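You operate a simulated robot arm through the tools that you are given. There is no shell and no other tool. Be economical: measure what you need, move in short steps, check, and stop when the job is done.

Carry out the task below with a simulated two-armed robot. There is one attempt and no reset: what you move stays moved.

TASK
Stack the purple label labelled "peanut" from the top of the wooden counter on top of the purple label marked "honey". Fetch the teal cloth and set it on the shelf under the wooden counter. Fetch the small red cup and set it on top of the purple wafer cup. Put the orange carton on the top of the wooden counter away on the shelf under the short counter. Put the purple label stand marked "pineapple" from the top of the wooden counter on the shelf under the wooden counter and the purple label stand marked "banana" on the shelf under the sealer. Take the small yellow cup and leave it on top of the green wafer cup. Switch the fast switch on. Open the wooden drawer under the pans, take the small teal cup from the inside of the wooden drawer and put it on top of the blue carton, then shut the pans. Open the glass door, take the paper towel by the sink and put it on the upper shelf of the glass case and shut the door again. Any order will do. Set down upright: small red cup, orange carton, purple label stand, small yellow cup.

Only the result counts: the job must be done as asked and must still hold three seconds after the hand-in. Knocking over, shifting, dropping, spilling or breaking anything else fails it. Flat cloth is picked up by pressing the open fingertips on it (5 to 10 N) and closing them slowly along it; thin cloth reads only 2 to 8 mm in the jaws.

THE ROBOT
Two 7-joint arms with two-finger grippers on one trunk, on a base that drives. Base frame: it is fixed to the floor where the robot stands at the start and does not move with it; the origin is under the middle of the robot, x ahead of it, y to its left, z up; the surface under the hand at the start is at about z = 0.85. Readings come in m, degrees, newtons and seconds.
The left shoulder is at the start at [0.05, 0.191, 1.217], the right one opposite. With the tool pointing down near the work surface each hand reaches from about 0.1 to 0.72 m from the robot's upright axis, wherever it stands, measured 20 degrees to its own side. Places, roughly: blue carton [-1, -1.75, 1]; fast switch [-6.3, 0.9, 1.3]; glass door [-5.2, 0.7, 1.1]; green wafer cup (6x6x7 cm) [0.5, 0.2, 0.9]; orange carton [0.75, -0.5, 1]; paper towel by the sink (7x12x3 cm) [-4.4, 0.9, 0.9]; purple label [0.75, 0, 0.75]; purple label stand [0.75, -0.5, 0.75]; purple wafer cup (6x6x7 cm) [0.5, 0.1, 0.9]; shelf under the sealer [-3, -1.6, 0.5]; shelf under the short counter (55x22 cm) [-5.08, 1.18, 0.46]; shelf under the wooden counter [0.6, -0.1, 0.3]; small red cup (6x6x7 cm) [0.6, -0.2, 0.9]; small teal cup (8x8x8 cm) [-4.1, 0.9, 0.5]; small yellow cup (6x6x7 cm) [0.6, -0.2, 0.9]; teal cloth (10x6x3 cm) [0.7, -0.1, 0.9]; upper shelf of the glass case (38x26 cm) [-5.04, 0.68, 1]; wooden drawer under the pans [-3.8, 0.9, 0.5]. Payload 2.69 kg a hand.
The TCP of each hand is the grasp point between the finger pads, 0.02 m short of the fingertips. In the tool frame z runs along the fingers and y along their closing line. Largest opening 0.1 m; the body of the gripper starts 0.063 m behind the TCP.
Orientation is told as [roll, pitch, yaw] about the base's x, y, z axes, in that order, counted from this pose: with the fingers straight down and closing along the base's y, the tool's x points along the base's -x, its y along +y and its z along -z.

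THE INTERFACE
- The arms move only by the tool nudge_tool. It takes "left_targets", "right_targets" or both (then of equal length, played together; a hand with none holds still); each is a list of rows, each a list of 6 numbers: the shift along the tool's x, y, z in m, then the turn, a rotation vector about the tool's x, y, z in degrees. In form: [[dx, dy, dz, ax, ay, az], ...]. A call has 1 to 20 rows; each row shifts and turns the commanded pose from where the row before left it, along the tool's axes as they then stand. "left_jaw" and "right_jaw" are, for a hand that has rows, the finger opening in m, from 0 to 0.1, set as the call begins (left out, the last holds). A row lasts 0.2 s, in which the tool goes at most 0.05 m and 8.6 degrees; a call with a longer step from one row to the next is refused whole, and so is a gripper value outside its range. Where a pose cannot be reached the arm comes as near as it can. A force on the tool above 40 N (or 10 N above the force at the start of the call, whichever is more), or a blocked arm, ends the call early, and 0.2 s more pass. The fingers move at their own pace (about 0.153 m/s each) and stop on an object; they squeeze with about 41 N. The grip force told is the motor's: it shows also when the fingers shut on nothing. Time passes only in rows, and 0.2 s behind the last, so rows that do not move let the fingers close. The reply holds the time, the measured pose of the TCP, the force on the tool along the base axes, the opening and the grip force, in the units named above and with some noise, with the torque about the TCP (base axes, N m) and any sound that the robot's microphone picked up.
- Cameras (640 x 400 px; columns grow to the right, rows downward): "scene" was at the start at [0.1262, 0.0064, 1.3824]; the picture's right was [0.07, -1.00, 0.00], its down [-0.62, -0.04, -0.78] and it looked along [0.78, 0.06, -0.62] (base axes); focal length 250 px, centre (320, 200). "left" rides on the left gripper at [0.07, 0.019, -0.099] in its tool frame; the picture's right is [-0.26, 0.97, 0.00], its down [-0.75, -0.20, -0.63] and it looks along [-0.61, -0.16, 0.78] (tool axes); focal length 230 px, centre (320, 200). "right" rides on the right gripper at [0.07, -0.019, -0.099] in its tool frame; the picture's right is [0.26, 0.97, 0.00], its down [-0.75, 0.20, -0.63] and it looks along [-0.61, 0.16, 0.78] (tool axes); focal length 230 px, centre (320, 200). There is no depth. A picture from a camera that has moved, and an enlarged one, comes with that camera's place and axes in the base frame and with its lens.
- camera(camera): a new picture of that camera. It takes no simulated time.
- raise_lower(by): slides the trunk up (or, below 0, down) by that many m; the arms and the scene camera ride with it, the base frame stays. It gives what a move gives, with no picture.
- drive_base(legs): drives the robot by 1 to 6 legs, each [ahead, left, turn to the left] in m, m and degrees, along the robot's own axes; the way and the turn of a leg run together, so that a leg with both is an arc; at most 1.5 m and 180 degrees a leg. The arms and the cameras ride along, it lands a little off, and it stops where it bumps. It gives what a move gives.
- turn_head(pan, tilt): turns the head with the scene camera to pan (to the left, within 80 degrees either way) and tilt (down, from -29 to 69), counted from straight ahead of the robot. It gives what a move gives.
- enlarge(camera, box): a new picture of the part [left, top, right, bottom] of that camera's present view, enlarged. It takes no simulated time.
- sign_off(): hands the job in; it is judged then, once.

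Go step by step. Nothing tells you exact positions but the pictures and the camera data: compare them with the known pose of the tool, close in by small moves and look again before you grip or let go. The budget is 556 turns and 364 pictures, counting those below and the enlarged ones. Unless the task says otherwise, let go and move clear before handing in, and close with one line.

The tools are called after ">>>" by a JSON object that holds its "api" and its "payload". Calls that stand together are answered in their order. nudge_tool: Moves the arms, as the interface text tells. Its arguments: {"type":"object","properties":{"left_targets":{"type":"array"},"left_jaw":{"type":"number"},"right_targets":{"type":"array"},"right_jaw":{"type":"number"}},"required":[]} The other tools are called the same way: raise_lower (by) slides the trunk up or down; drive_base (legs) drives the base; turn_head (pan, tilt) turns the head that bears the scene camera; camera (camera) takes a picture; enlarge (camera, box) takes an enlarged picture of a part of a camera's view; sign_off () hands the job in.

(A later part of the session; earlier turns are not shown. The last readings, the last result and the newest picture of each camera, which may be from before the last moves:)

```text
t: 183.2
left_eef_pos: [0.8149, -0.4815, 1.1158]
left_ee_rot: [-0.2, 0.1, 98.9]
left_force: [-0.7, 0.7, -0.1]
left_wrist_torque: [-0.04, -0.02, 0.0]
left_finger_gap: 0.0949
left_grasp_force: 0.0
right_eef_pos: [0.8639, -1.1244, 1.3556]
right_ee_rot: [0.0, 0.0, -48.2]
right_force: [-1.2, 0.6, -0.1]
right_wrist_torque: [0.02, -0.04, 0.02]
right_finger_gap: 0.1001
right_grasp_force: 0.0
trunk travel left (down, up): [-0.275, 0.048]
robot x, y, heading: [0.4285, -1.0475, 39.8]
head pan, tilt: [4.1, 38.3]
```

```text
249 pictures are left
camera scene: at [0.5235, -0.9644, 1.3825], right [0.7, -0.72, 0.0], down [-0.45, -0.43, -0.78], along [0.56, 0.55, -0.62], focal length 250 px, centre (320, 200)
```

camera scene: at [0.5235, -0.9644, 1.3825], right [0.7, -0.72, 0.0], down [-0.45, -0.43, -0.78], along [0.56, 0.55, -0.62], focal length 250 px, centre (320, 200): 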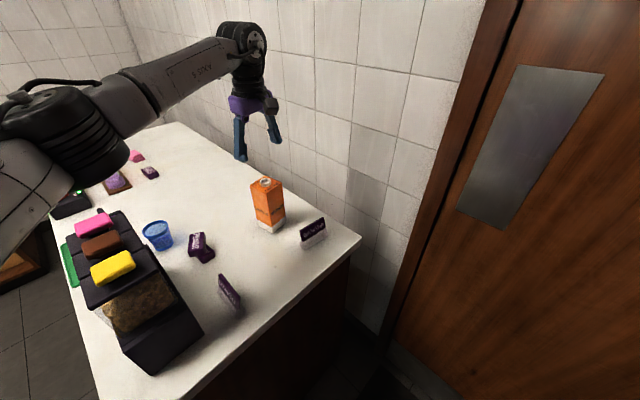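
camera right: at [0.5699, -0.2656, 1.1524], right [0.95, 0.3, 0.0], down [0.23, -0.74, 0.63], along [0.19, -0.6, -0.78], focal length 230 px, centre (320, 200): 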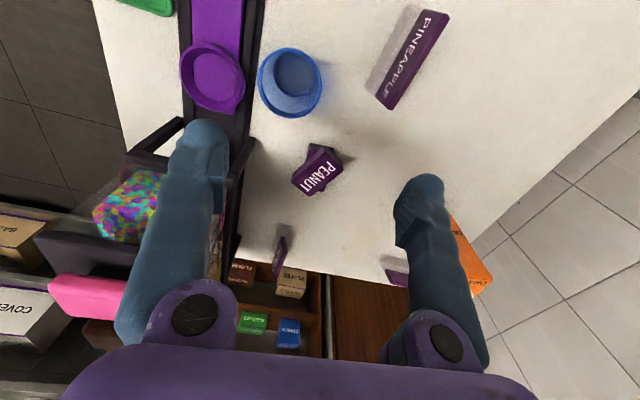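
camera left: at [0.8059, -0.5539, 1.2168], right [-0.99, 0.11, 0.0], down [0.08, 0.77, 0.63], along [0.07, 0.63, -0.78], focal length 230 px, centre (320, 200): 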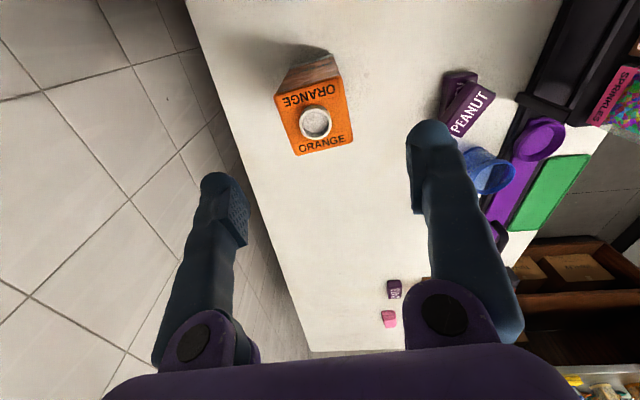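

Well aligned. I'll descend to z of about 0.962 and close on the carton.

>>> {"api": "nudge_tool", "payload": {"left_targets": [[0, -0.003, 0.03, 0, 0, 0], [0, 0, 0.04, 0, 0, 0], [0, 0, 0.04, 0, 0, 0], [0, 0, 0.044, 0, 0, 0], [0, 0, 0, 0, 0, 0]]}}

>>> {"api": "camera", "payload": {"camera": "left"}}

>>> {"api": "enlarge", "payload": {"camera": "scene", "box": [200, 120, 360, 270]}}

```text
t: 184.4
left_eef_pos: [0.8168, -0.4808, 0.9667]
left_ee_rot: [0.0, 0.1, 98.9]
left_force: [0.1, 0.0, -0.1]
left_wrist_torque: [0.01, 0.01, 0.01]
left_finger_gap: 0.0953
left_grasp_force: 0.1
right_eef_pos: [0.8632, -1.1247, 1.3556]
right_ee_rot: [0.0, -0.1, -48.2]
right_force: [0.4, 0.9, 0.5]
right_wrist_torque: [0.0, 0.0, 0.0]
right_finger_gap: 0.1001
right_grasp_force: 0.1
trunk travel left (down, up): [-0.275, 0.048]
robot x, y, heading: [0.4339, -1.0509, 39.9]
head pan, tilt: [4.1, 38.3]
```

```text
248 pictures are left
camera left: at [0.8085, -0.5529, 1.0654], right [-0.99, 0.11, 0.0], down [0.08, 0.77, 0.63], along [0.07, 0.62, -0.78], focal length 230 px, centre (320, 200)
```

left: 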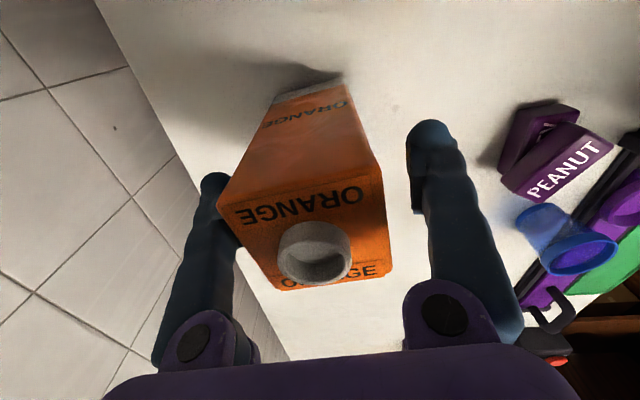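

```text
2.67 times, centred on (280, 195) of scene
camera zoom: at [0.524, -0.9645, 1.3825], right [0.69, -0.72, 0.0], down [-0.45, -0.43, -0.78], along [0.56, 0.55, -0.62], focal length 667 px, centre (427, 213)
```

zoom: 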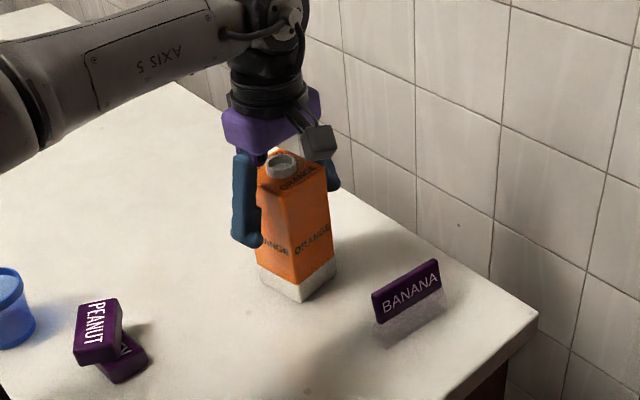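

The carton sits between the fingers with its cap clear of the palm. I'll close and lift.

>>> {"api": "nudge_tool", "payload": {"left_targets": [[0, 0, 0, 0, 0, 0], [0, 0, 0, 0, 0, 0], [0, 0, 0, 0, 0, 0], [0, 0, -0.03, 0, 0, 0], [0, 0, -0.04, 0, 0, 0], [0, 0, -0.04, 0, 0, 0], [0, 0, 0, 0, 0, 0]], "left_jaw": 0.0}}

>>> {"api": "camera", "payload": {"camera": "left"}}

>>> {"api": "camera", "payload": {"camera": "scene"}}

>>> {"api": "camera", "payload": {"camera": "right"}}

```text
t: 186.0
left_eef_pos: [0.8173, -0.4782, 1.0754]
left_ee_rot: [-0.1, 0.2, 98.9]
left_force: [0.2, -0.2, -2.9]
left_wrist_torque: [-0.02, 0.03, 0.01]
left_finger_gap: 0.0659
left_grasp_force: 41.1
right_eef_pos: [0.8661, -1.1239, 1.3556]
right_ee_rot: [0.0, -0.1, -48.2]
right_force: [-0.9, -0.6, 0.2]
right_wrist_torque: [0.0, -0.03, -0.03]
right_finger_gap: 0.1001
right_grasp_force: 0.0
trunk travel left (down, up): [-0.275, 0.048]
robot x, y, heading: [0.431, -1.0502, 39.8]
head pan, tilt: [4.1, 38.3]
```

```text
246 pictures are left
camera left: at [0.8087, -0.5508, 1.1754], right [-0.99, 0.11, 0.0], down [0.08, 0.77, 0.63], along [0.07, 0.62, -0.78], focal length 230 px, centre (320, 200)
```

left: 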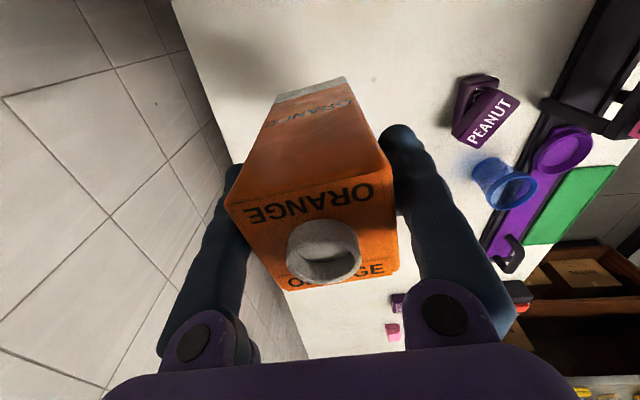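

```text
245 pictures are left
camera scene: at [0.5246, -0.9632, 1.3823], right [0.7, -0.72, 0.0], down [-0.45, -0.43, -0.78], along [0.56, 0.54, -0.62], focal length 250 px, centre (320, 200)
```

scene: 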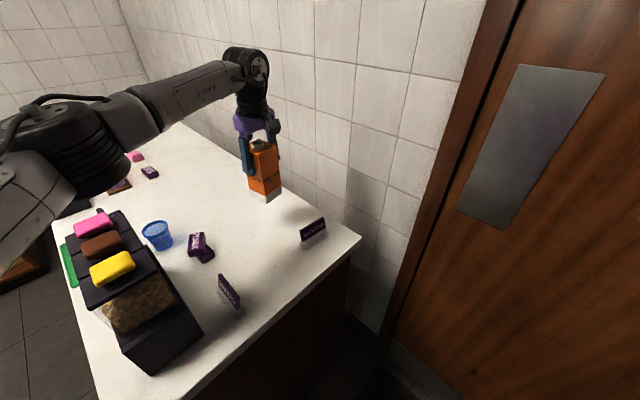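

```text
244 pictures are left
camera right: at [0.8037, -1.084, 1.4527], right [0.55, 0.84, 0.0], down [0.65, -0.43, 0.63], along [0.53, -0.35, -0.78], focal length 230 px, centre (320, 200)
```

right: 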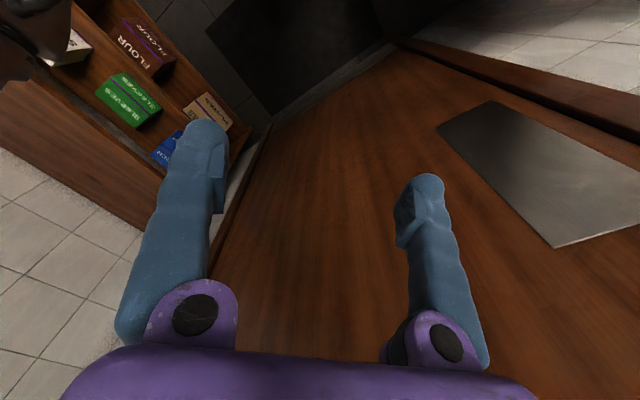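

The carton is held. I'll raise it well clear and turn the robot 25 degrees further left so the right hand has the banana stand on its own side.

>>> {"api": "nudge_tool", "payload": {"left_targets": [[0.02, 0, -0.04, 0, 0, 0], [0.03, 0, -0.035, 0, 0, 0], [0.03, 0, -0.035, 0, 0, 0], [0.03, 0, -0.035, 0, 0, 0], [0.03, 0, 0, 0, 0, 0], [0, 0, 0, 0, 0, 0]]}}

>>> {"api": "drive_base", "payload": {"legs": [[0, 0, 25]]}}

>>> {"api": "camera", "payload": {"camera": "scene"}}

>>> {"api": "camera", "payload": {"camera": "right"}}

```text
t: 187.4
left_eef_pos: [0.8406, -0.6179, 1.2194]
left_ee_rot: [-0.1, 0.0, 98.9]
left_force: [1.0, 0.3, -2.6]
left_wrist_torque: [-0.03, 0.0, -0.01]
left_finger_gap: 0.0657
left_grasp_force: 41.5
right_eef_pos: [0.8653, -1.1236, 1.3547]
right_ee_rot: [-0.1, 0.0, -48.2]
right_force: [-0.7, 1.1, 0.3]
right_wrist_torque: [0.05, -0.01, 0.01]
right_finger_gap: 0.1
right_grasp_force: 0.0
trunk travel left (down, up): [-0.275, 0.048]
robot x, y, heading: [0.4313, -1.0494, 39.9]
head pan, tilt: [4.1, 38.3]
```

```text
t: 189.1
left_eef_pos: [0.6243, -0.4856, 1.2184]
left_ee_rot: [0.0, 0.3, 123.5]
left_force: [0.1, -1.5, -3.7]
left_wrist_torque: [0.0, 0.01, -0.04]
left_finger_gap: 0.0658
left_grasp_force: 40.7
right_eef_pos: [0.8574, -0.9361, 1.3549]
right_ee_rot: [0.0, 0.1, -23.5]
right_force: [-0.1, 0.8, -1.1]
right_wrist_torque: [-0.02, 0.03, 0.01]
right_finger_gap: 0.1002
right_grasp_force: 0.0
trunk travel left (down, up): [-0.275, 0.048]
robot x, y, heading: [0.4339, -1.0499, 64.3]
head pan, tilt: [4.1, 38.3]
```

```text
243 pictures are left
camera scene: at [0.48, -0.9328, 1.3824], right [0.93, -0.36, 0.0], down [-0.23, -0.58, -0.78], along [0.29, 0.73, -0.62], focal length 250 px, centre (320, 200)
```

scene: 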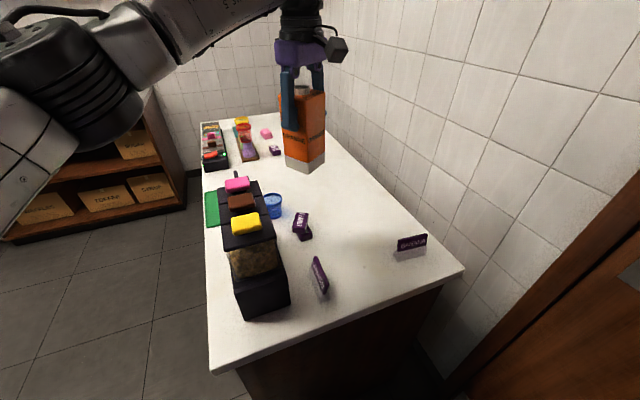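

```text
242 pictures are left
camera right: at [0.7838, -0.9258, 1.4528], right [0.15, 0.99, 0.0], down [0.77, -0.12, 0.63], along [0.62, -0.09, -0.78], focal length 230 px, centre (320, 200)
```

right: 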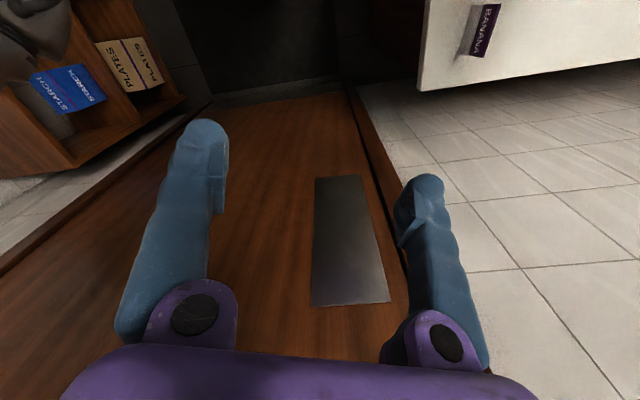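

The banana stand measures [0.852, -0.618]. I'll bring the right hand above it at yaw -4, closing along y.

>>> {"api": "nudge_tool", "payload": {"right_targets": [[0, 0, 0, 0, 0, -6.7], [0, 0, 0, 0, 0, -6.7], [0, 0, 0, 0, 0, -6.5], [0.0026, 0.0317, 0.03, 0, 0, 0], [0.0026, 0.0317, 0.03, 0, 0, 0], [0.0026, 0.0317, 0.03, 0, 0, 0], [0.0026, 0.0317, 0.03, 0, 0, 0], [0.0026, 0.0317, 0.03, 0, 0, 0], [0.0026, 0.0317, 0.03, 0, 0, 0], [0.0026, 0.0317, 0.03, 0, 0, 0], [0.0026, 0.0317, 0.03, 0, 0, 0], [0.0026, 0.0317, 0.03, 0, 0, 0], [0.0026, 0.0317, 0.03, 0, 0, 0], [0, 0, 0, 0, 0, 0]]}}

>>> {"api": "camera", "payload": {"camera": "right"}}

>>> {"api": "camera", "payload": {"camera": "scene"}}

```text
t: 192.1
left_eef_pos: [0.624, -0.4866, 1.219]
left_ee_rot: [0.0, 0.2, 123.5]
left_force: [1.9, 0.3, -3.4]
left_wrist_torque: [-0.06, -0.03, -0.03]
left_finger_gap: 0.0657
left_grasp_force: 41.1
right_eef_pos: [0.8587, -0.6449, 1.0605]
right_ee_rot: [0.1, 0.0, -3.7]
right_force: [-0.2, 0.1, -0.7]
right_wrist_torque: [0.02, 0.0, -0.03]
right_finger_gap: 0.1001
right_grasp_force: 0.3
right hand out of reach, approached as far as the arm can: row 13
trunk travel left (down, up): [-0.275, 0.048]
robot x, y, heading: [0.4299, -1.0499, 64.3]
head pan, tilt: [4.1, 38.3]
```

```text
241 pictures are left
camera right: at [0.787, -0.66, 1.1589], right [-0.2, 0.98, 0.0], down [0.76, 0.15, 0.63], along [0.62, 0.12, -0.78], focal length 230 px, centre (320, 200)
```

right: 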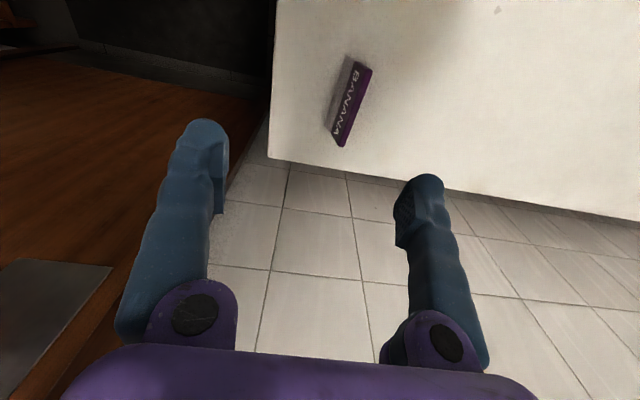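

```text
240 pictures are left
camera scene: at [0.4802, -0.9325, 1.3823], right [0.93, -0.36, 0.0], down [-0.23, -0.58, -0.78], along [0.28, 0.73, -0.62], focal length 250 px, centre (320, 200)
```

scene: 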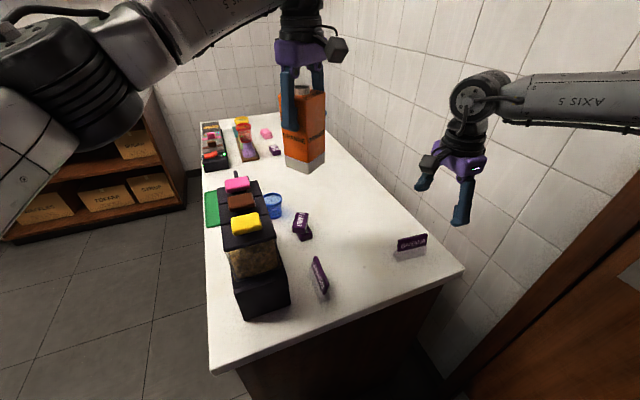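

>>> {"api": "nudge_tool", "payload": {"right_targets": [[0, 0.017, 0.01, 0, 0, 0], [0.002, 0.016, 0.01, 0, 0, 0], [0, 0, 0, 0, 0, 0]]}}

```text
t: 192.9
left_eef_pos: [0.6238, -0.4859, 1.2195]
left_ee_rot: [-0.2, 0.1, 123.5]
left_force: [0.1, -0.4, -2.9]
left_wrist_torque: [0.0, 0.0, 0.02]
left_finger_gap: 0.0655
left_grasp_force: 41.3
right_eef_pos: [0.8677, -0.6468, 1.0521]
right_ee_rot: [0.1, 0.0, -3.6]
right_force: [0.2, 0.5, 0.3]
right_wrist_torque: [-0.01, 0.0, -0.02]
right_finger_gap: 0.1002
right_grasp_force: 0.0
right hand out of reach, approached as far as the arm can: row 1, 2
trunk travel left (down, up): [-0.275, 0.048]
robot x, y, heading: [0.4331, -1.0513, 64.4]
head pan, tilt: [4.1, 38.3]
```

The right arm stops 3 cm short. I'll look to the right to check elbow clearance before I shift the base.

>>> {"api": "turn_head", "payload": {"pan": -50, "tilt": 20}}

>>> {"api": "camera", "payload": {"camera": "scene"}}

```text
t: 194.1
left_eef_pos: [0.623, -0.4864, 1.2189]
left_ee_rot: [0.0, 0.1, 123.5]
left_force: [0.5, -0.3, -3.6]
left_wrist_torque: [0.01, -0.01, 0.01]
left_finger_gap: 0.0658
left_grasp_force: 40.9
right_eef_pos: [0.8653, -0.6458, 1.0519]
right_ee_rot: [0.2, 0.0, -3.6]
right_force: [0.7, -0.1, -0.3]
right_wrist_torque: [-0.01, 0.0, -0.01]
right_finger_gap: 0.1001
right_grasp_force: 0.1
trunk travel left (down, up): [-0.275, 0.048]
robot x, y, heading: [0.433, -1.047, 64.4]
head pan, tilt: [-50.0, 20.0]
```

```text
239 pictures are left
camera scene: at [0.539, -0.9897, 1.4113], right [0.25, -0.97, 0.0], down [-0.33, -0.09, -0.94], along [0.91, 0.24, -0.34], focal length 250 px, centre (320, 200)
```

scene: 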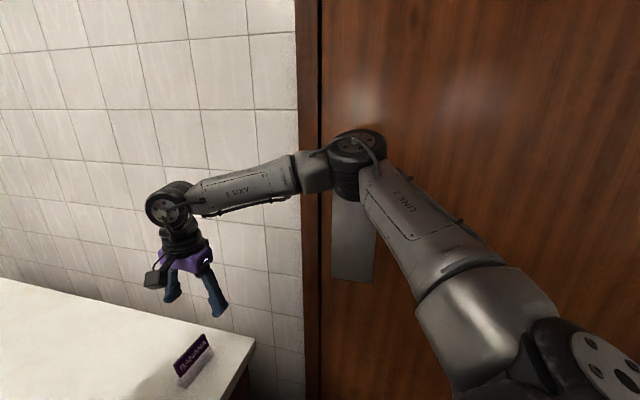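

The elbow has room. More negative relative yaw gives the right arm more reach, so I'll raise both hands a little and turn the robot another 20 degrees left.

>>> {"api": "nudge_tool", "payload": {"right_targets": [[0, 0, -0.04, 0, 0, 0], [0, 0, -0.03, 0, 0, 0], [0, 0, 0, 0, 0, 0]], "left_targets": [[0, 0, -0.03, 0, 0, 0], [0, 0, -0.03, 0, 0, 0], [0, 0, 0, 0, 0, 0]]}}

>>> {"api": "drive_base", "payload": {"legs": [[0, 0, 20]]}}

>>> {"api": "turn_head", "payload": {"pan": -30, "tilt": 35}}

>>> {"api": "camera", "payload": {"camera": "scene"}}

```text
t: 194.9
left_eef_pos: [0.6225, -0.4858, 1.2795]
left_ee_rot: [0.0, 0.3, 123.5]
left_force: [-0.3, -0.1, -3.7]
left_wrist_torque: [-0.02, -0.02, 0.02]
left_finger_gap: 0.0658
left_grasp_force: 41.1
right_eef_pos: [0.8668, -0.6452, 1.1196]
right_ee_rot: [0.0, 0.0, -3.7]
right_force: [1.0, 0.8, -0.1]
right_wrist_torque: [-0.01, -0.04, -0.02]
right_finger_gap: 0.1003
right_grasp_force: 0.0
trunk travel left (down, up): [-0.275, 0.048]
robot x, y, heading: [0.4306, -1.0491, 64.7]
head pan, tilt: [-50.0, 20.0]
```

```text
t: 196.4
left_eef_pos: [0.4254, -0.4543, 1.2787]
left_ee_rot: [-0.1, 0.2, 142.9]
left_force: [0.9, -0.1, -3.8]
left_wrist_torque: [-0.01, 0.01, 0.0]
left_finger_gap: 0.0659
left_grasp_force: 41.4
right_eef_pos: [0.7073, -0.5233, 1.12]
right_ee_rot: [0.1, 0.0, 15.7]
right_force: [-0.1, 0.1, -1.2]
right_wrist_torque: [-0.01, 0.0, 0.04]
right_finger_gap: 0.0998
right_grasp_force: 0.1
trunk travel left (down, up): [-0.275, 0.048]
robot x, y, heading: [0.4313, -1.0482, 83.6]
head pan, tilt: [-50.0, 20.0]
```

```text
t: 197.2
left_eef_pos: [0.4252, -0.4523, 1.2795]
left_ee_rot: [0.1, 0.1, 142.8]
left_force: [-0.2, -0.2, -3.0]
left_wrist_torque: [-0.01, 0.03, 0.0]
left_finger_gap: 0.0657
left_grasp_force: 41.3
right_eef_pos: [0.7068, -0.5237, 1.1187]
right_ee_rot: [0.0, 0.0, 15.7]
right_force: [0.2, -0.7, 0.1]
right_wrist_torque: [0.0, -0.01, 0.02]
right_finger_gap: 0.0998
right_grasp_force: 0.1
trunk travel left (down, up): [-0.275, 0.048]
robot x, y, heading: [0.4329, -1.048, 83.8]
head pan, tilt: [-30.0, 35.0]
```

```text
238 pictures are left
camera scene: at [0.4877, -0.9384, 1.3875], right [0.81, -0.59, 0.0], down [-0.34, -0.46, -0.82], along [0.48, 0.66, -0.57], focal length 250 px, centre (320, 200)
```

scene: 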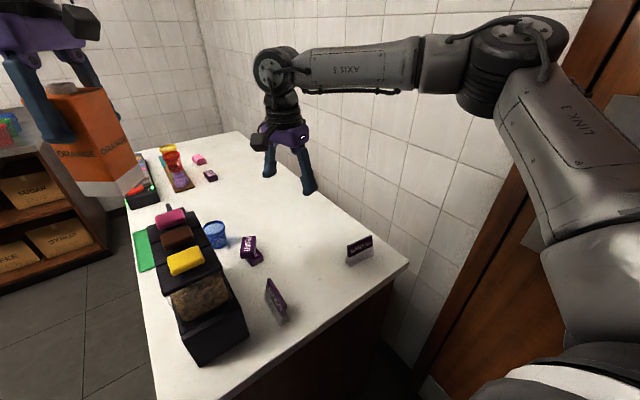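

Now there is room. I'll move the right hand to the banana stand and turn it parallel.

>>> {"api": "nudge_tool", "payload": {"right_targets": [[0, 0, 0, 0, 0, 6.4], [0, 0, 0, 0, 0, 6.4], [0, 0, 0, 0, 0, 6.4], [-0.031, -0.0158, 0.012, 0, 0, 0], [-0.031, -0.0158, 0.012, 0, 0, 0], [-0.031, -0.0158, 0.012, 0, 0, 0], [-0.031, -0.0158, 0.012, 0, 0, 0], [-0.031, -0.0158, 0.012, 0, 0, 0], [0, 0, 0, 0, 0, 0]]}}

>>> {"api": "camera", "payload": {"camera": "right"}}

>>> {"api": "camera", "payload": {"camera": "scene"}}

```text
t: 199.2
left_eef_pos: [0.4245, -0.4539, 1.2791]
left_ee_rot: [0.1, 0.3, 142.9]
left_force: [-0.6, -0.6, -3.5]
left_wrist_torque: [0.0, -0.03, 0.0]
left_finger_gap: 0.0661
left_grasp_force: 40.9
right_eef_pos: [0.8567, -0.6113, 1.0593]
right_ee_rot: [0.0, 0.0, -3.5]
right_force: [0.4, 0.9, -1.3]
right_wrist_torque: [-0.01, -0.02, -0.01]
right_finger_gap: 0.1
right_grasp_force: 0.0
trunk travel left (down, up): [-0.275, 0.048]
robot x, y, heading: [0.4282, -1.0473, 83.8]
head pan, tilt: [-30.0, 35.0]
```

```text
237 pictures are left
camera right: at [0.7855, -0.6259, 1.157], right [-0.2, 0.98, 0.0], down [0.76, 0.15, 0.63], along [0.62, 0.12, -0.78], focal length 230 px, centre (320, 200)
```

right: 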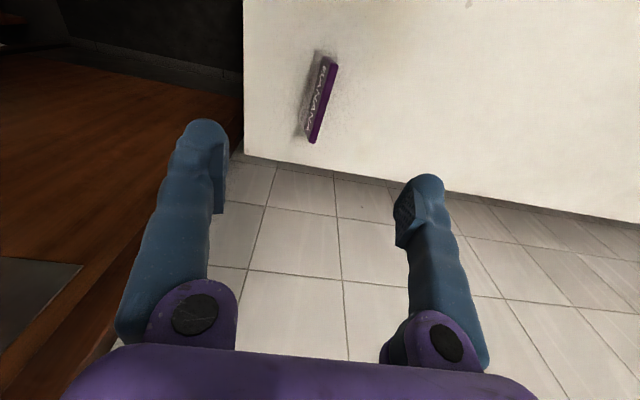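

```text
236 pictures are left
camera scene: at [0.487, -0.9379, 1.3874], right [0.81, -0.59, 0.0], down [-0.34, -0.46, -0.82], along [0.48, 0.66, -0.57], focal length 250 px, centre (320, 200)
```

scene: 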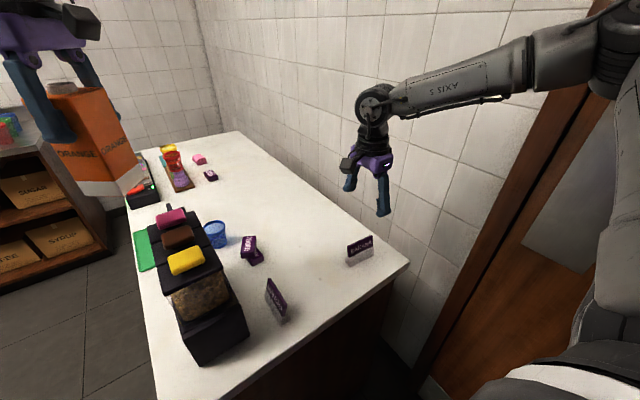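

Aligned with the panel at [0.856, -0.610]. I'll descend to z 0.899 and close.

>>> {"api": "nudge_tool", "payload": {"right_targets": [[0, 0.001, 0.04, 0, 0, 0], [0, 0, 0.04, 0, 0, 0], [0, 0, 0.04, 0, 0, 0], [0, 0, 0.04, 0, 0, 0], [0, 0, 0, 0, 0, 0]]}}

>>> {"api": "camera", "payload": {"camera": "right"}}

```text
t: 200.4
left_eef_pos: [0.4247, -0.4541, 1.2792]
left_ee_rot: [-0.1, 0.1, 142.8]
left_force: [0.5, 0.2, -3.1]
left_wrist_torque: [-0.01, 0.01, 0.01]
left_finger_gap: 0.0656
left_grasp_force: 41.5
right_eef_pos: [0.8561, -0.6118, 0.8984]
right_ee_rot: [0.0, 0.0, -3.6]
right_force: [-0.2, -0.1, -0.4]
right_wrist_torque: [0.02, 0.0, -0.01]
right_finger_gap: 0.0996
right_grasp_force: 0.1
trunk travel left (down, up): [-0.275, 0.048]
robot x, y, heading: [0.4338, -1.0469, 83.9]
head pan, tilt: [-30.0, 35.0]
```

```text
235 pictures are left
camera right: at [0.7853, -0.6269, 0.9962], right [-0.2, 0.98, 0.0], down [0.76, 0.15, 0.63], along [0.62, 0.13, -0.78], focal length 230 px, centre (320, 200)
```

right: 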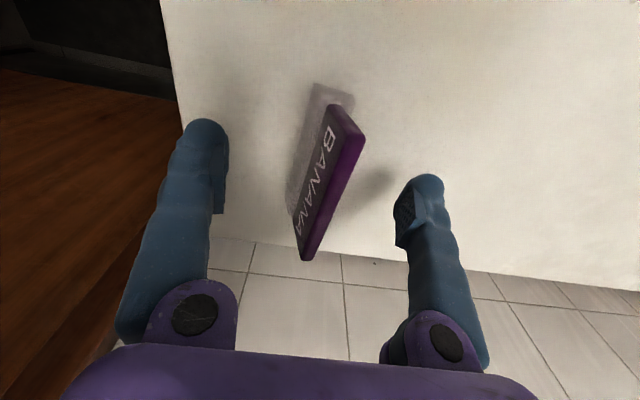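

The panel is between the fingers. I'll close and lift.

>>> {"api": "nudge_tool", "payload": {"right_targets": [[0, 0, 0, 0, 0, 0], [0, 0, 0, 0, 0, 0], [0, 0, 0, 0, 0, 0], [0, 0, 0, 0, 0, 0], [0, 0, -0.03, 0, 0, 0], [0, 0, -0.04, 0, 0, 0], [0, 0, -0.04, 0, 0, 0], [0, 0, -0.04, 0, 0, 0], [0, 0, 0, 0, 0, 0]], "right_jaw": 0.0}}

>>> {"api": "camera", "payload": {"camera": "right"}}

>>> {"api": "camera", "payload": {"camera": "scene"}}

```text
t: 202.4
left_eef_pos: [0.4253, -0.4528, 1.2779]
left_ee_rot: [0.0, 0.1, 142.9]
left_force: [-0.3, 0.2, -4.5]
left_wrist_torque: [-0.01, 0.05, 0.0]
left_finger_gap: 0.0658
left_grasp_force: 40.8
right_eef_pos: [0.8571, -0.6118, 1.051]
right_ee_rot: [-0.1, 0.1, -3.5]
right_force: [0.5, -0.2, -1.2]
right_wrist_torque: [-0.05, 0.04, 0.02]
right_finger_gap: 0.009
right_grasp_force: 36.6
trunk travel left (down, up): [-0.275, 0.048]
robot x, y, heading: [0.4298, -1.0466, 84.0]
head pan, tilt: [-30.0, 35.0]
```

```text
234 pictures are left
camera right: at [0.7848, -0.6264, 1.1484], right [-0.2, 0.98, 0.0], down [0.76, 0.15, 0.63], along [0.62, 0.12, -0.78], focal length 230 px, centre (320, 200)
```

right: 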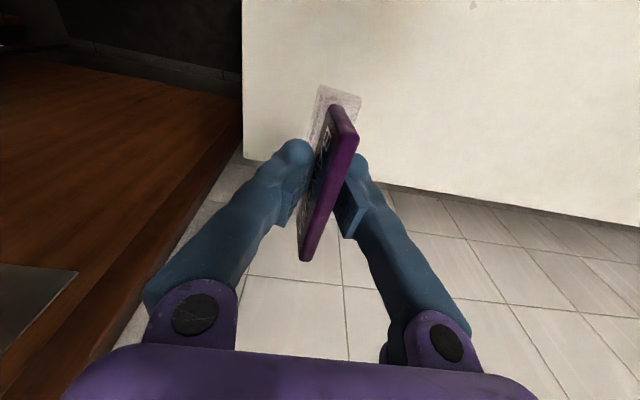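

```text
233 pictures are left
camera scene: at [0.488, -0.9377, 1.3873], right [0.81, -0.59, 0.0], down [-0.34, -0.46, -0.82], along [0.48, 0.66, -0.57], focal length 250 px, centre (320, 200)
```

scene: 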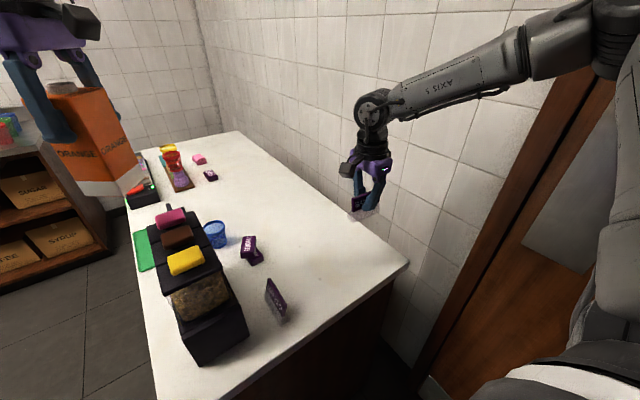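

Carton and banana stand are both held. I'll raise and retract both hands, then turn the robot around to face -x.

>>> {"api": "nudge_tool", "payload": {"right_targets": [[0.02, -0.02, -0.036, 0, 0, 0], [0.02, -0.02, -0.036, 0, 0, 0], [0.02, -0.02, -0.036, 0, 0, 0], [0.02, -0.02, -0.036, 0, 0, 0], [0.02, -0.02, -0.036, 0, 0, 0], [0.02, -0.02, -0.036, 0, 0, 0], [0.02, -0.02, -0.03, 0, 0, 0]], "left_targets": [[0.015, 0.02, 0, 0, 0, 0], [0.015, 0.02, 0, 0, 0, 0], [0.015, 0.02, 0, 0, 0, 0], [0.015, 0.02, 0, 0, 0, 0], [0.015, 0.02, 0, 0, 0, 0], [0.015, 0.02, 0, 0, 0, 0], [0, 0, 0, 0, 0, 0]]}}

>>> {"api": "drive_base", "payload": {"legs": [[-0.1, 0, 0], [0, 0, 96]]}}

>>> {"api": "turn_head", "payload": {"pan": 0, "tilt": 25}}

>>> {"api": "camera", "payload": {"camera": "scene"}}

```text
t: 204.0
left_eef_pos: [0.4248, -0.6055, 1.2784]
left_ee_rot: [-0.1, 0.2, 142.9]
left_force: [-0.5, 0.7, -4.4]
left_wrist_torque: [0.0, -0.03, -0.02]
left_finger_gap: 0.066
left_grasp_force: 41.2
right_eef_pos: [0.7066, -0.7414, 1.2973]
right_ee_rot: [-0.1, 0.1, -3.4]
right_force: [-0.1, -0.1, -0.2]
right_wrist_torque: [0.04, 0.0, 0.01]
right_finger_gap: 0.0084
right_grasp_force: 36.2
trunk travel left (down, up): [-0.275, 0.048]
robot x, y, heading: [0.4329, -1.048, 84.0]
head pan, tilt: [-30.0, 35.0]
```

```text
t: 209.2
left_eef_pos: [-0.0233, -1.1969, 1.2785]
left_ee_rot: [-0.2, 0.2, -122.0]
left_force: [0.2, -0.5, -3.2]
left_wrist_torque: [0.03, 0.02, -0.01]
left_finger_gap: 0.066
left_grasp_force: 40.9
right_eef_pos: [0.0881, -0.9033, 1.2953]
right_ee_rot: [0.0, -0.1, 91.6]
right_force: [-0.3, 0.2, -1.5]
right_wrist_torque: [-0.01, 0.01, -0.03]
right_finger_gap: 0.0086
right_grasp_force: 36.8
trunk travel left (down, up): [-0.275, 0.048]
robot x, y, heading: [0.4226, -1.1493, 179.1]
head pan, tilt: [-30.0, 35.0]
```

```text
t: 210.2
left_eef_pos: [-0.0234, -1.1974, 1.2781]
left_ee_rot: [0.0, 0.0, -122.0]
left_force: [1.2, -0.5, -2.8]
left_wrist_torque: [0.02, -0.01, 0.0]
left_finger_gap: 0.0658
left_grasp_force: 40.7
right_eef_pos: [0.0886, -0.9028, 1.2946]
right_ee_rot: [0.1, 0.0, 91.5]
right_force: [-0.1, 0.0, -0.9]
right_wrist_torque: [-0.02, -0.02, 0.01]
right_finger_gap: 0.0085
right_grasp_force: 36.4
trunk travel left (down, up): [-0.275, 0.048]
robot x, y, heading: [0.4199, -1.1505, 179.1]
head pan, tilt: [0.0, 25.0]
```

```text
232 pictures are left
camera scene: at [0.2883, -1.148, 1.4032], right [0.02, 1.0, 0.0], down [0.42, -0.01, -0.91], along [-0.91, 0.02, -0.42], focal length 250 px, centre (320, 200)
```

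scene: 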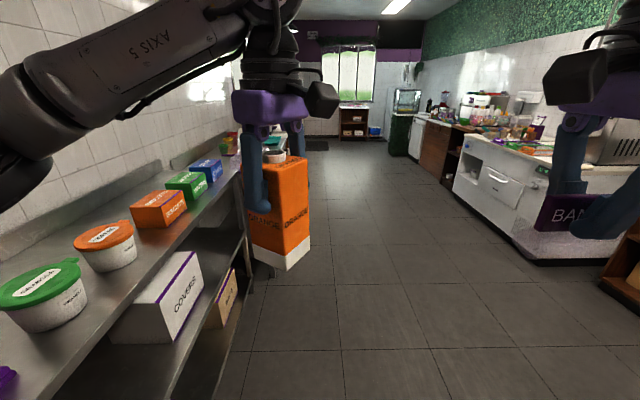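

The room is open now: the steel rack with the boxes is on my left, counters on my right. I'll drive down the corridor towards the sealer at x of about -3.

>>> {"api": "drive_base", "payload": {"legs": [[1.3, -0.5, 0.9], [1.2, 0, 0]]}}

>>> {"api": "turn_head", "payload": {"pan": 40, "tilt": 30}}

>>> {"api": "camera", "payload": {"camera": "scene"}}

```text
t: 222.8
left_eef_pos: [-2.518, -0.7262, 1.2781]
left_ee_rot: [0.0, 0.1, -120.2]
left_force: [-0.8, 0.4, -4.3]
left_wrist_torque: [-0.02, 0.01, 0.01]
left_finger_gap: 0.0656
left_grasp_force: 41.3
right_eef_pos: [-2.4164, -0.4302, 1.2956]
right_ee_rot: [0.1, 0.0, 93.5]
right_force: [-0.4, 0.6, -0.9]
right_wrist_torque: [-0.03, -0.04, 0.01]
right_finger_gap: 0.0086
right_grasp_force: 36.0
trunk travel left (down, up): [-0.275, 0.048]
robot x, y, heading: [-2.0775, -0.6631, -179.1]
head pan, tilt: [0.0, 25.0]
```

```text
t: 223.8
left_eef_pos: [-2.5184, -0.7262, 1.2787]
left_ee_rot: [0.0, 0.1, -120.2]
left_force: [-0.4, 0.0, -2.7]
left_wrist_torque: [-0.01, 0.02, 0.02]
left_finger_gap: 0.0659
left_grasp_force: 40.7
right_eef_pos: [-2.4145, -0.4291, 1.2965]
right_ee_rot: [0.1, 0.0, 93.4]
right_force: [0.2, -0.3, -1.0]
right_wrist_torque: [0.03, 0.0, -0.06]
right_finger_gap: 0.0087
right_grasp_force: 36.1
trunk travel left (down, up): [-0.275, 0.048]
robot x, y, heading: [-2.0794, -0.6641, -179.2]
head pan, tilt: [40.0, 30.0]
```

```text
231 pictures are left
camera scene: at [-2.1843, -0.7251, 1.3953], right [-0.65, 0.76, 0.0], down [0.38, 0.33, -0.87], along [-0.66, -0.57, -0.5], focal length 250 px, centre (320, 200)
```

scene: 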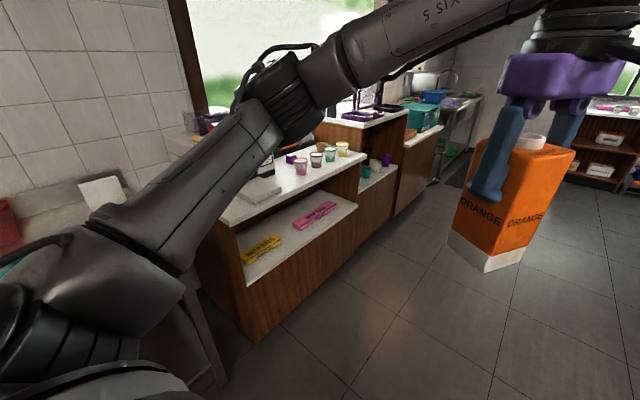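

I see the open shelf (white, z of about 0.5) under a wooden counter with cups on top, at about x -2.6 to -3.4 and front y -1.5. I'll drive level with it and turn to face it.

>>> {"api": "drive_base", "payload": {"legs": [[0.85, -0.2, 0], [0, 0, 90]]}}

>>> {"api": "turn_head", "payload": {"pan": 0, "tilt": 30}}

>>> {"api": "camera", "payload": {"camera": "scene"}}

```text
t: 232.2
left_eef_pos: [-2.8628, -0.9209, 1.2782]
left_ee_rot: [0.1, 0.1, -30.2]
left_force: [-0.5, -1.0, -2.4]
left_wrist_torque: [-0.01, 0.05, 0.01]
left_finger_gap: 0.0662
left_grasp_force: 40.7
right_eef_pos: [-3.1592, -0.8208, 1.2954]
right_ee_rot: [0.1, 0.0, -176.6]
right_force: [-0.8, 0.6, 0.1]
right_wrist_torque: [-0.01, -0.01, 0.0]
right_finger_gap: 0.0083
right_grasp_force: 36.3
trunk travel left (down, up): [-0.275, 0.048]
robot x, y, heading: [-2.9214, -0.4837, -89.0]
head pan, tilt: [40.0, 30.0]
```

```text
t: 233.3
left_eef_pos: [-2.8633, -0.9224, 1.2776]
left_ee_rot: [0.0, 0.1, -30.2]
left_force: [-0.6, -0.3, -3.2]
left_wrist_torque: [-0.02, 0.05, 0.01]
left_finger_gap: 0.0658
left_grasp_force: 41.3
right_eef_pos: [-3.1603, -0.8207, 1.2964]
right_ee_rot: [0.0, 0.0, -176.5]
right_force: [0.4, -0.6, -0.8]
right_wrist_torque: [0.0, 0.0, -0.02]
right_finger_gap: 0.009
right_grasp_force: 36.7
trunk travel left (down, up): [-0.275, 0.048]
robot x, y, heading: [-2.9222, -0.4838, -89.1]
head pan, tilt: [0.0, 30.0]
```

```text
230 pictures are left
camera scene: at [-2.9217, -0.6109, 1.3952], right [-1.0, -0.02, 0.0], down [-0.01, 0.5, -0.87], along [0.01, -0.87, -0.5], focal length 250 px, centre (320, 200)
```

scene: 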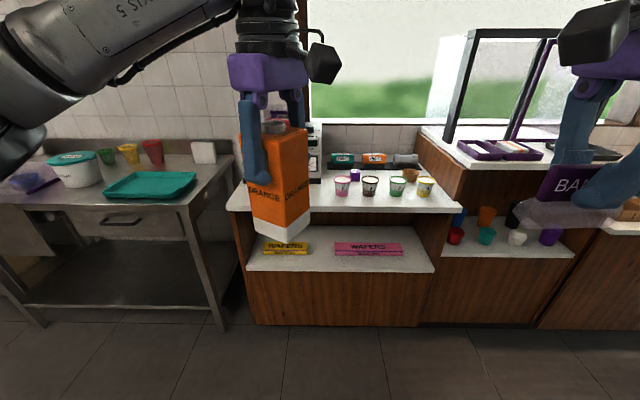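

The shelf (z 0.50, opening up to about 0.81) holds two WAFERS boxes, with a free gap between them at x of about -2.93. I must regrasp the stand with a tilted hand to get under the top. I'll move the carton aside to see the counter top.

>>> {"api": "nudge_tool", "payload": {"left_targets": [[-0.03, -0.02, 0, 0, 0, 0], [-0.03, -0.02, 0, 0, 0, 0], [-0.03, -0.02, 0, 0, 0, 0], [-0.03, -0.02, 0, 0, 0, 0], [-0.03, -0.02, 0, 0, 0, 0], [0, 0, 0, 0, 0, 0]]}}

>>> {"api": "camera", "payload": {"camera": "scene"}}

```text
t: 234.7
left_eef_pos: [-2.7851, -1.084, 1.2796]
left_ee_rot: [-0.2, 0.2, -30.2]
left_force: [0.6, 0.4, -2.7]
left_wrist_torque: [0.0, 0.02, -0.03]
left_finger_gap: 0.0657
left_grasp_force: 41.3
right_eef_pos: [-3.1605, -0.8194, 1.2965]
right_ee_rot: [0.0, 0.0, -176.6]
right_force: [-0.1, -0.4, -1.2]
right_wrist_torque: [0.01, 0.0, -0.03]
right_finger_gap: 0.0089
right_grasp_force: 36.7
trunk travel left (down, up): [-0.275, 0.048]
robot x, y, heading: [-2.9249, -0.4796, -89.3]
head pan, tilt: [0.0, 30.0]
```

```text
229 pictures are left
camera scene: at [-2.9215, -0.6105, 1.3953], right [-1.0, -0.02, 0.0], down [-0.01, 0.5, -0.87], along [0.01, -0.87, -0.5], focal length 250 px, centre (320, 200)
```

scene: 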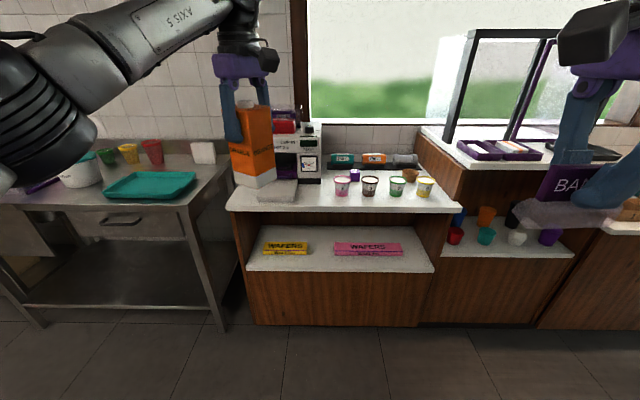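

There is a machine (the sealer) with a row of small cups on top. A free front strip near x -2.92, y -1.53 will do for setting the stand down. I'll retract the carton, turn the right hand so the panel's long axis points along y, and drive closer.

>>> {"api": "nudge_tool", "payload": {"left_targets": [[0.022, 0.038, 0, 0, 0, 0], [0.022, 0.038, 0, 0, 0, 0], [0.022, 0.038, 0, 0, 0, 0], [0.022, 0.038, 0, 0, 0, 0], [0.022, 0.038, 0, 0, 0, 0], [0, 0, 0, 0, 0, 0], [0, 0, 0, 0, 0, 0], [0, 0, 0, 0, 0, 0], [0, 0, 0, 0, 0, 0], [0, 0, 0, 0, 0, 0], [0, 0, 0, 0, 0, 0], [0, 0, 0, 0, 0, 0]], "right_targets": [[0, 0, 0, 0, 0, -8.2], [0, 0, 0, 0, 0, -8.2], [0, 0, 0, 0, 0, -8.2], [0, 0, 0, 0, 0, -8.2], [0, 0, 0, 0, 0, -8.2], [0, 0, 0, 0, 0, -8.2], [0, 0, 0, 0, 0, -8.2], [0, 0, 0, 0, 0, -8.2], [0, 0, 0, 0, 0, -8.2], [0, 0, 0, 0, 0, -8.2], [0, 0, 0, 0, 0, -5], [0, 0, 0, 0, 0, 0]]}}

>>> {"api": "drive_base", "payload": {"legs": [[0.48, 0.2, -0.7]]}}

>>> {"api": "camera", "payload": {"camera": "scene"}}

>>> {"api": "camera", "payload": {"camera": "right"}}

```text
t: 237.3
left_eef_pos: [-2.7827, -0.8648, 1.2787]
left_ee_rot: [0.0, 0.1, -30.2]
left_force: [-0.2, 0.1, -3.0]
left_wrist_torque: [0.0, 0.0, 0.03]
left_finger_gap: 0.0657
left_grasp_force: 41.3
right_eef_pos: [-3.16, -0.8193, 1.2962]
right_ee_rot: [-0.1, 0.0, -89.5]
right_force: [1.1, 0.0, -0.7]
right_wrist_torque: [-0.01, -0.01, -0.01]
right_finger_gap: 0.0087
right_grasp_force: 36.5
trunk travel left (down, up): [-0.275, 0.048]
robot x, y, heading: [-2.9275, -0.4763, -89.1]
head pan, tilt: [0.0, 30.0]
```

```text
t: 240.3
left_eef_pos: [-2.5863, -1.3465, 1.2783]
left_ee_rot: [0.0, 0.1, -31.4]
left_force: [-0.7, 0.2, -3.3]
left_wrist_torque: [0.06, -0.01, 0.0]
left_finger_gap: 0.0659
left_grasp_force: 41.0
right_eef_pos: [-2.9624, -1.2942, 1.2941]
right_ee_rot: [-0.1, 0.1, -90.6]
right_force: [-0.4, 1.1, -0.5]
right_wrist_torque: [-0.03, -0.01, -0.01]
right_finger_gap: 0.0089
right_grasp_force: 36.8
trunk travel left (down, up): [-0.275, 0.048]
robot x, y, heading: [-2.7238, -0.9571, -90.2]
head pan, tilt: [0.0, 30.0]
```

```text
228 pictures are left
camera scene: at [-2.7201, -1.0897, 1.3952], right [-1.0, 0.0, 0.0], down [0.0, 0.5, -0.87], along [0.0, -0.87, -0.5], focal length 250 px, centre (320, 200)
```

scene: 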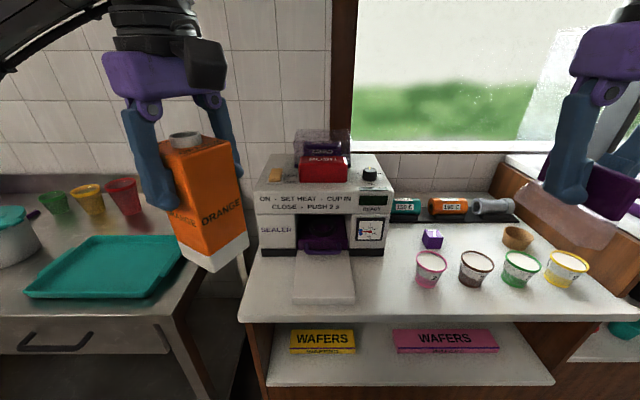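

```text
227 pictures are left
camera right: at [-2.9813, -1.2247, 1.3938], right [0.97, 0.25, 0.0], down [0.19, -0.75, 0.63], along [0.16, -0.61, -0.78], focal length 230 px, centre (320, 200)
```

right: 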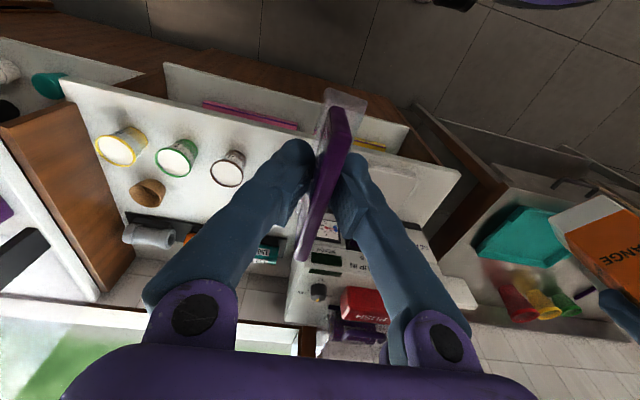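

SEALER is confirmed. The free spot on its counter is around [-2.925, -1.57]. I'll drive 0.12 closer and bring the right hand over that spot.

>>> {"api": "drive_base", "payload": {"legs": [[0.12, 0, 0]]}}

>>> {"api": "nudge_tool", "payload": {"right_targets": [[-0.0195, 0.0046, 0.02, 0, 0, 0], [-0.0195, 0.0046, 0.035, 0, 0, 0], [-0.0195, 0.0046, 0.035, 0, 0, 0], [-0.0195, 0.0046, 0.035, 0, 0, 0], [-0.0195, 0.0046, 0.035, 0, 0, 0], [-0.0195, 0.0046, 0.035, 0, 0, 0], [-0.0195, 0.0046, 0.035, 0, 0, 0], [-0.0195, 0.0046, 0.035, 0, 0, 0], [0, 0, 0.03, 0, 0, 0], [0, 0, 0.03, 0, 0, 0], [0, 0, 0, 0, 0, 0]]}}

>>> {"api": "camera", "payload": {"camera": "scene"}}

>>> {"api": "camera", "payload": {"camera": "right"}}

```text
t: 241.6
left_eef_pos: [-2.5858, -1.4642, 1.2787]
left_ee_rot: [0.0, 0.1, -31.3]
left_force: [-0.3, -1.3, -3.3]
left_wrist_torque: [0.03, 0.02, 0.01]
left_finger_gap: 0.0656
left_grasp_force: 41.1
right_eef_pos: [-2.9641, -1.4135, 1.2967]
right_ee_rot: [0.0, 0.1, -90.5]
right_force: [0.4, 0.1, -0.1]
right_wrist_torque: [0.02, -0.03, 0.0]
right_finger_gap: 0.0088
right_grasp_force: 36.2
trunk travel left (down, up): [-0.275, 0.048]
robot x, y, heading: [-2.7172, -1.0778, -90.1]
head pan, tilt: [0.0, 30.0]
```

```text
t: 244.0
left_eef_pos: [-2.5868, -1.4636, 1.2804]
left_ee_rot: [-0.2, 0.1, -31.2]
left_force: [0.1, 0.7, -3.5]
left_wrist_torque: [0.0, 0.0, 0.02]
left_finger_gap: 0.0659
left_grasp_force: 41.6
right_eef_pos: [-2.9257, -1.5693, 0.9696]
right_ee_rot: [0.0, -0.1, -90.6]
right_force: [0.9, -0.3, -1.4]
right_wrist_torque: [0.0, 0.0, -0.03]
right_finger_gap: 0.0085
right_grasp_force: 36.7
trunk travel left (down, up): [-0.275, 0.048]
robot x, y, heading: [-2.7209, -1.0766, -90.1]
head pan, tilt: [0.0, 30.0]
```

```text
226 pictures are left
camera scene: at [-2.7203, -1.2075, 1.3953], right [-1.0, 0.0, 0.0], down [0.0, 0.5, -0.87], along [0.0, -0.87, -0.5], focal length 250 px, centre (320, 200)
```

scene: 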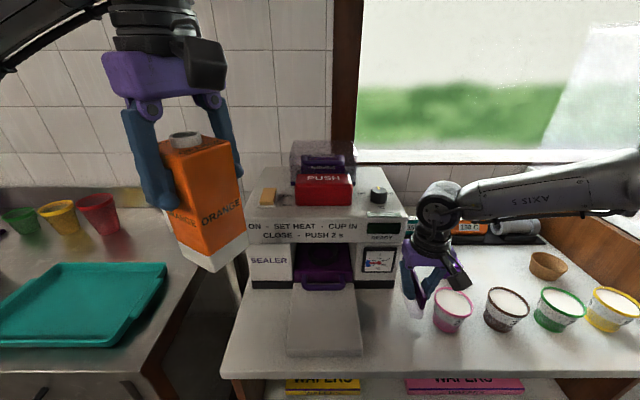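

```text
225 pictures are left
camera right: at [-2.9455, -1.4999, 1.0678], right [0.97, 0.25, 0.0], down [0.19, -0.75, 0.63], along [0.16, -0.61, -0.78], focal length 230 px, centre (320, 200)
```

right: 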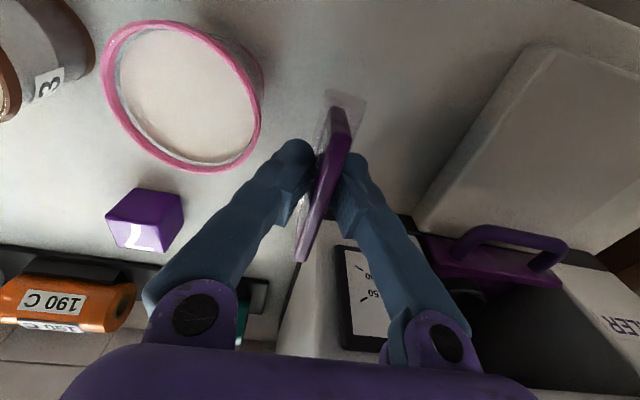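

The spot is clear: pink cup edge at x -2.98, tray edge at x -2.77. I'll shift 1.5 cm towards the middle and lower to near contact.

>>> {"api": "nudge_tool", "payload": {"right_targets": [[0, 0.015, 0.02, 0, 0, 0], [0, 0, 0.03, 0, 0, 0], [0, 0, 0.02, 0, 0, 0], [0, 0, 0, 0, 0, 0]]}}

>>> {"api": "nudge_tool", "payload": {"right_targets": [[0, 0, 0.003, 0, 0, 0], [0, 0, 0.003, 0, 0, 0], [0, 0, 0.003, 0, 0, 0], [0, 0, 0, 0, 0, 0]]}}

>>> {"api": "nudge_tool", "payload": {"right_targets": [[0, 0, 0.002, 0, 0, 0], [0, 0, 0.002, 0, 0, 0], [0, 0, 0.001, 0, 0, 0], [0, 0, 0, 0, 0, 0]]}}

```text
t: 245.0
left_eef_pos: [-2.5844, -1.4627, 1.2812]
left_ee_rot: [-0.2, 0.2, -31.2]
left_force: [0.6, 0.0, -3.4]
left_wrist_torque: [-0.04, 0.05, 0.02]
left_finger_gap: 0.0658
left_grasp_force: 41.3
right_eef_pos: [-2.9383, -1.5489, 0.9302]
right_ee_rot: [0.2, -0.7, -90.6]
right_force: [5.9, -9.2, 35.8]
right_wrist_torque: [0.28, -0.04, -0.07]
right_finger_gap: 0.0087
right_grasp_force: 36.4
right hand out of reach, approached as far as the arm can: row 1, 2, 3
trunk travel left (down, up): [-0.275, 0.048]
robot x, y, heading: [-2.7195, -1.0766, -90.4]
head pan, tilt: [0.0, 30.0]
```

```text
t: 246.0
left_eef_pos: [-2.5844, -1.4627, 1.281]
left_ee_rot: [-0.3, 0.2, -31.3]
left_force: [0.3, 0.0, -3.8]
left_wrist_torque: [0.03, 0.02, 0.0]
left_finger_gap: 0.0661
left_grasp_force: 41.1
right_eef_pos: [-2.94, -1.5455, 0.9246]
right_ee_rot: [0.3, -0.8, -90.4]
right_force: [8.1, -10.8, 43.6]
right_wrist_torque: [-0.05, -0.13, -0.04]
right_finger_gap: 0.0086
right_grasp_force: 36.0
right hand out of reach, approached as far as the arm can: row 3
trunk travel left (down, up): [-0.275, 0.048]
robot x, y, heading: [-2.7185, -1.0771, -90.3]
head pan, tilt: [0.0, 30.0]
```

```text
t: 247.0
left_eef_pos: [-2.5834, -1.4619, 1.281]
left_ee_rot: [-0.3, 0.2, -31.5]
left_force: [-0.1, 0.2, -3.2]
left_wrist_torque: [0.0, -0.01, -0.02]
left_finger_gap: 0.0659
left_grasp_force: 41.2
right_eef_pos: [-2.9413, -1.5455, 0.9243]
right_ee_rot: [0.4, -1.0, -90.4]
right_force: [13.4, -11.1, 49.2]
right_wrist_torque: [0.02, -0.21, -0.02]
right_finger_gap: 0.0085
right_grasp_force: 36.4
right hand out of reach, approached as far as the arm can: row 3
trunk travel left (down, up): [-0.275, 0.048]
robot x, y, heading: [-2.7236, -1.0762, -90.2]
head pan, tilt: [0.0, 30.0]
```

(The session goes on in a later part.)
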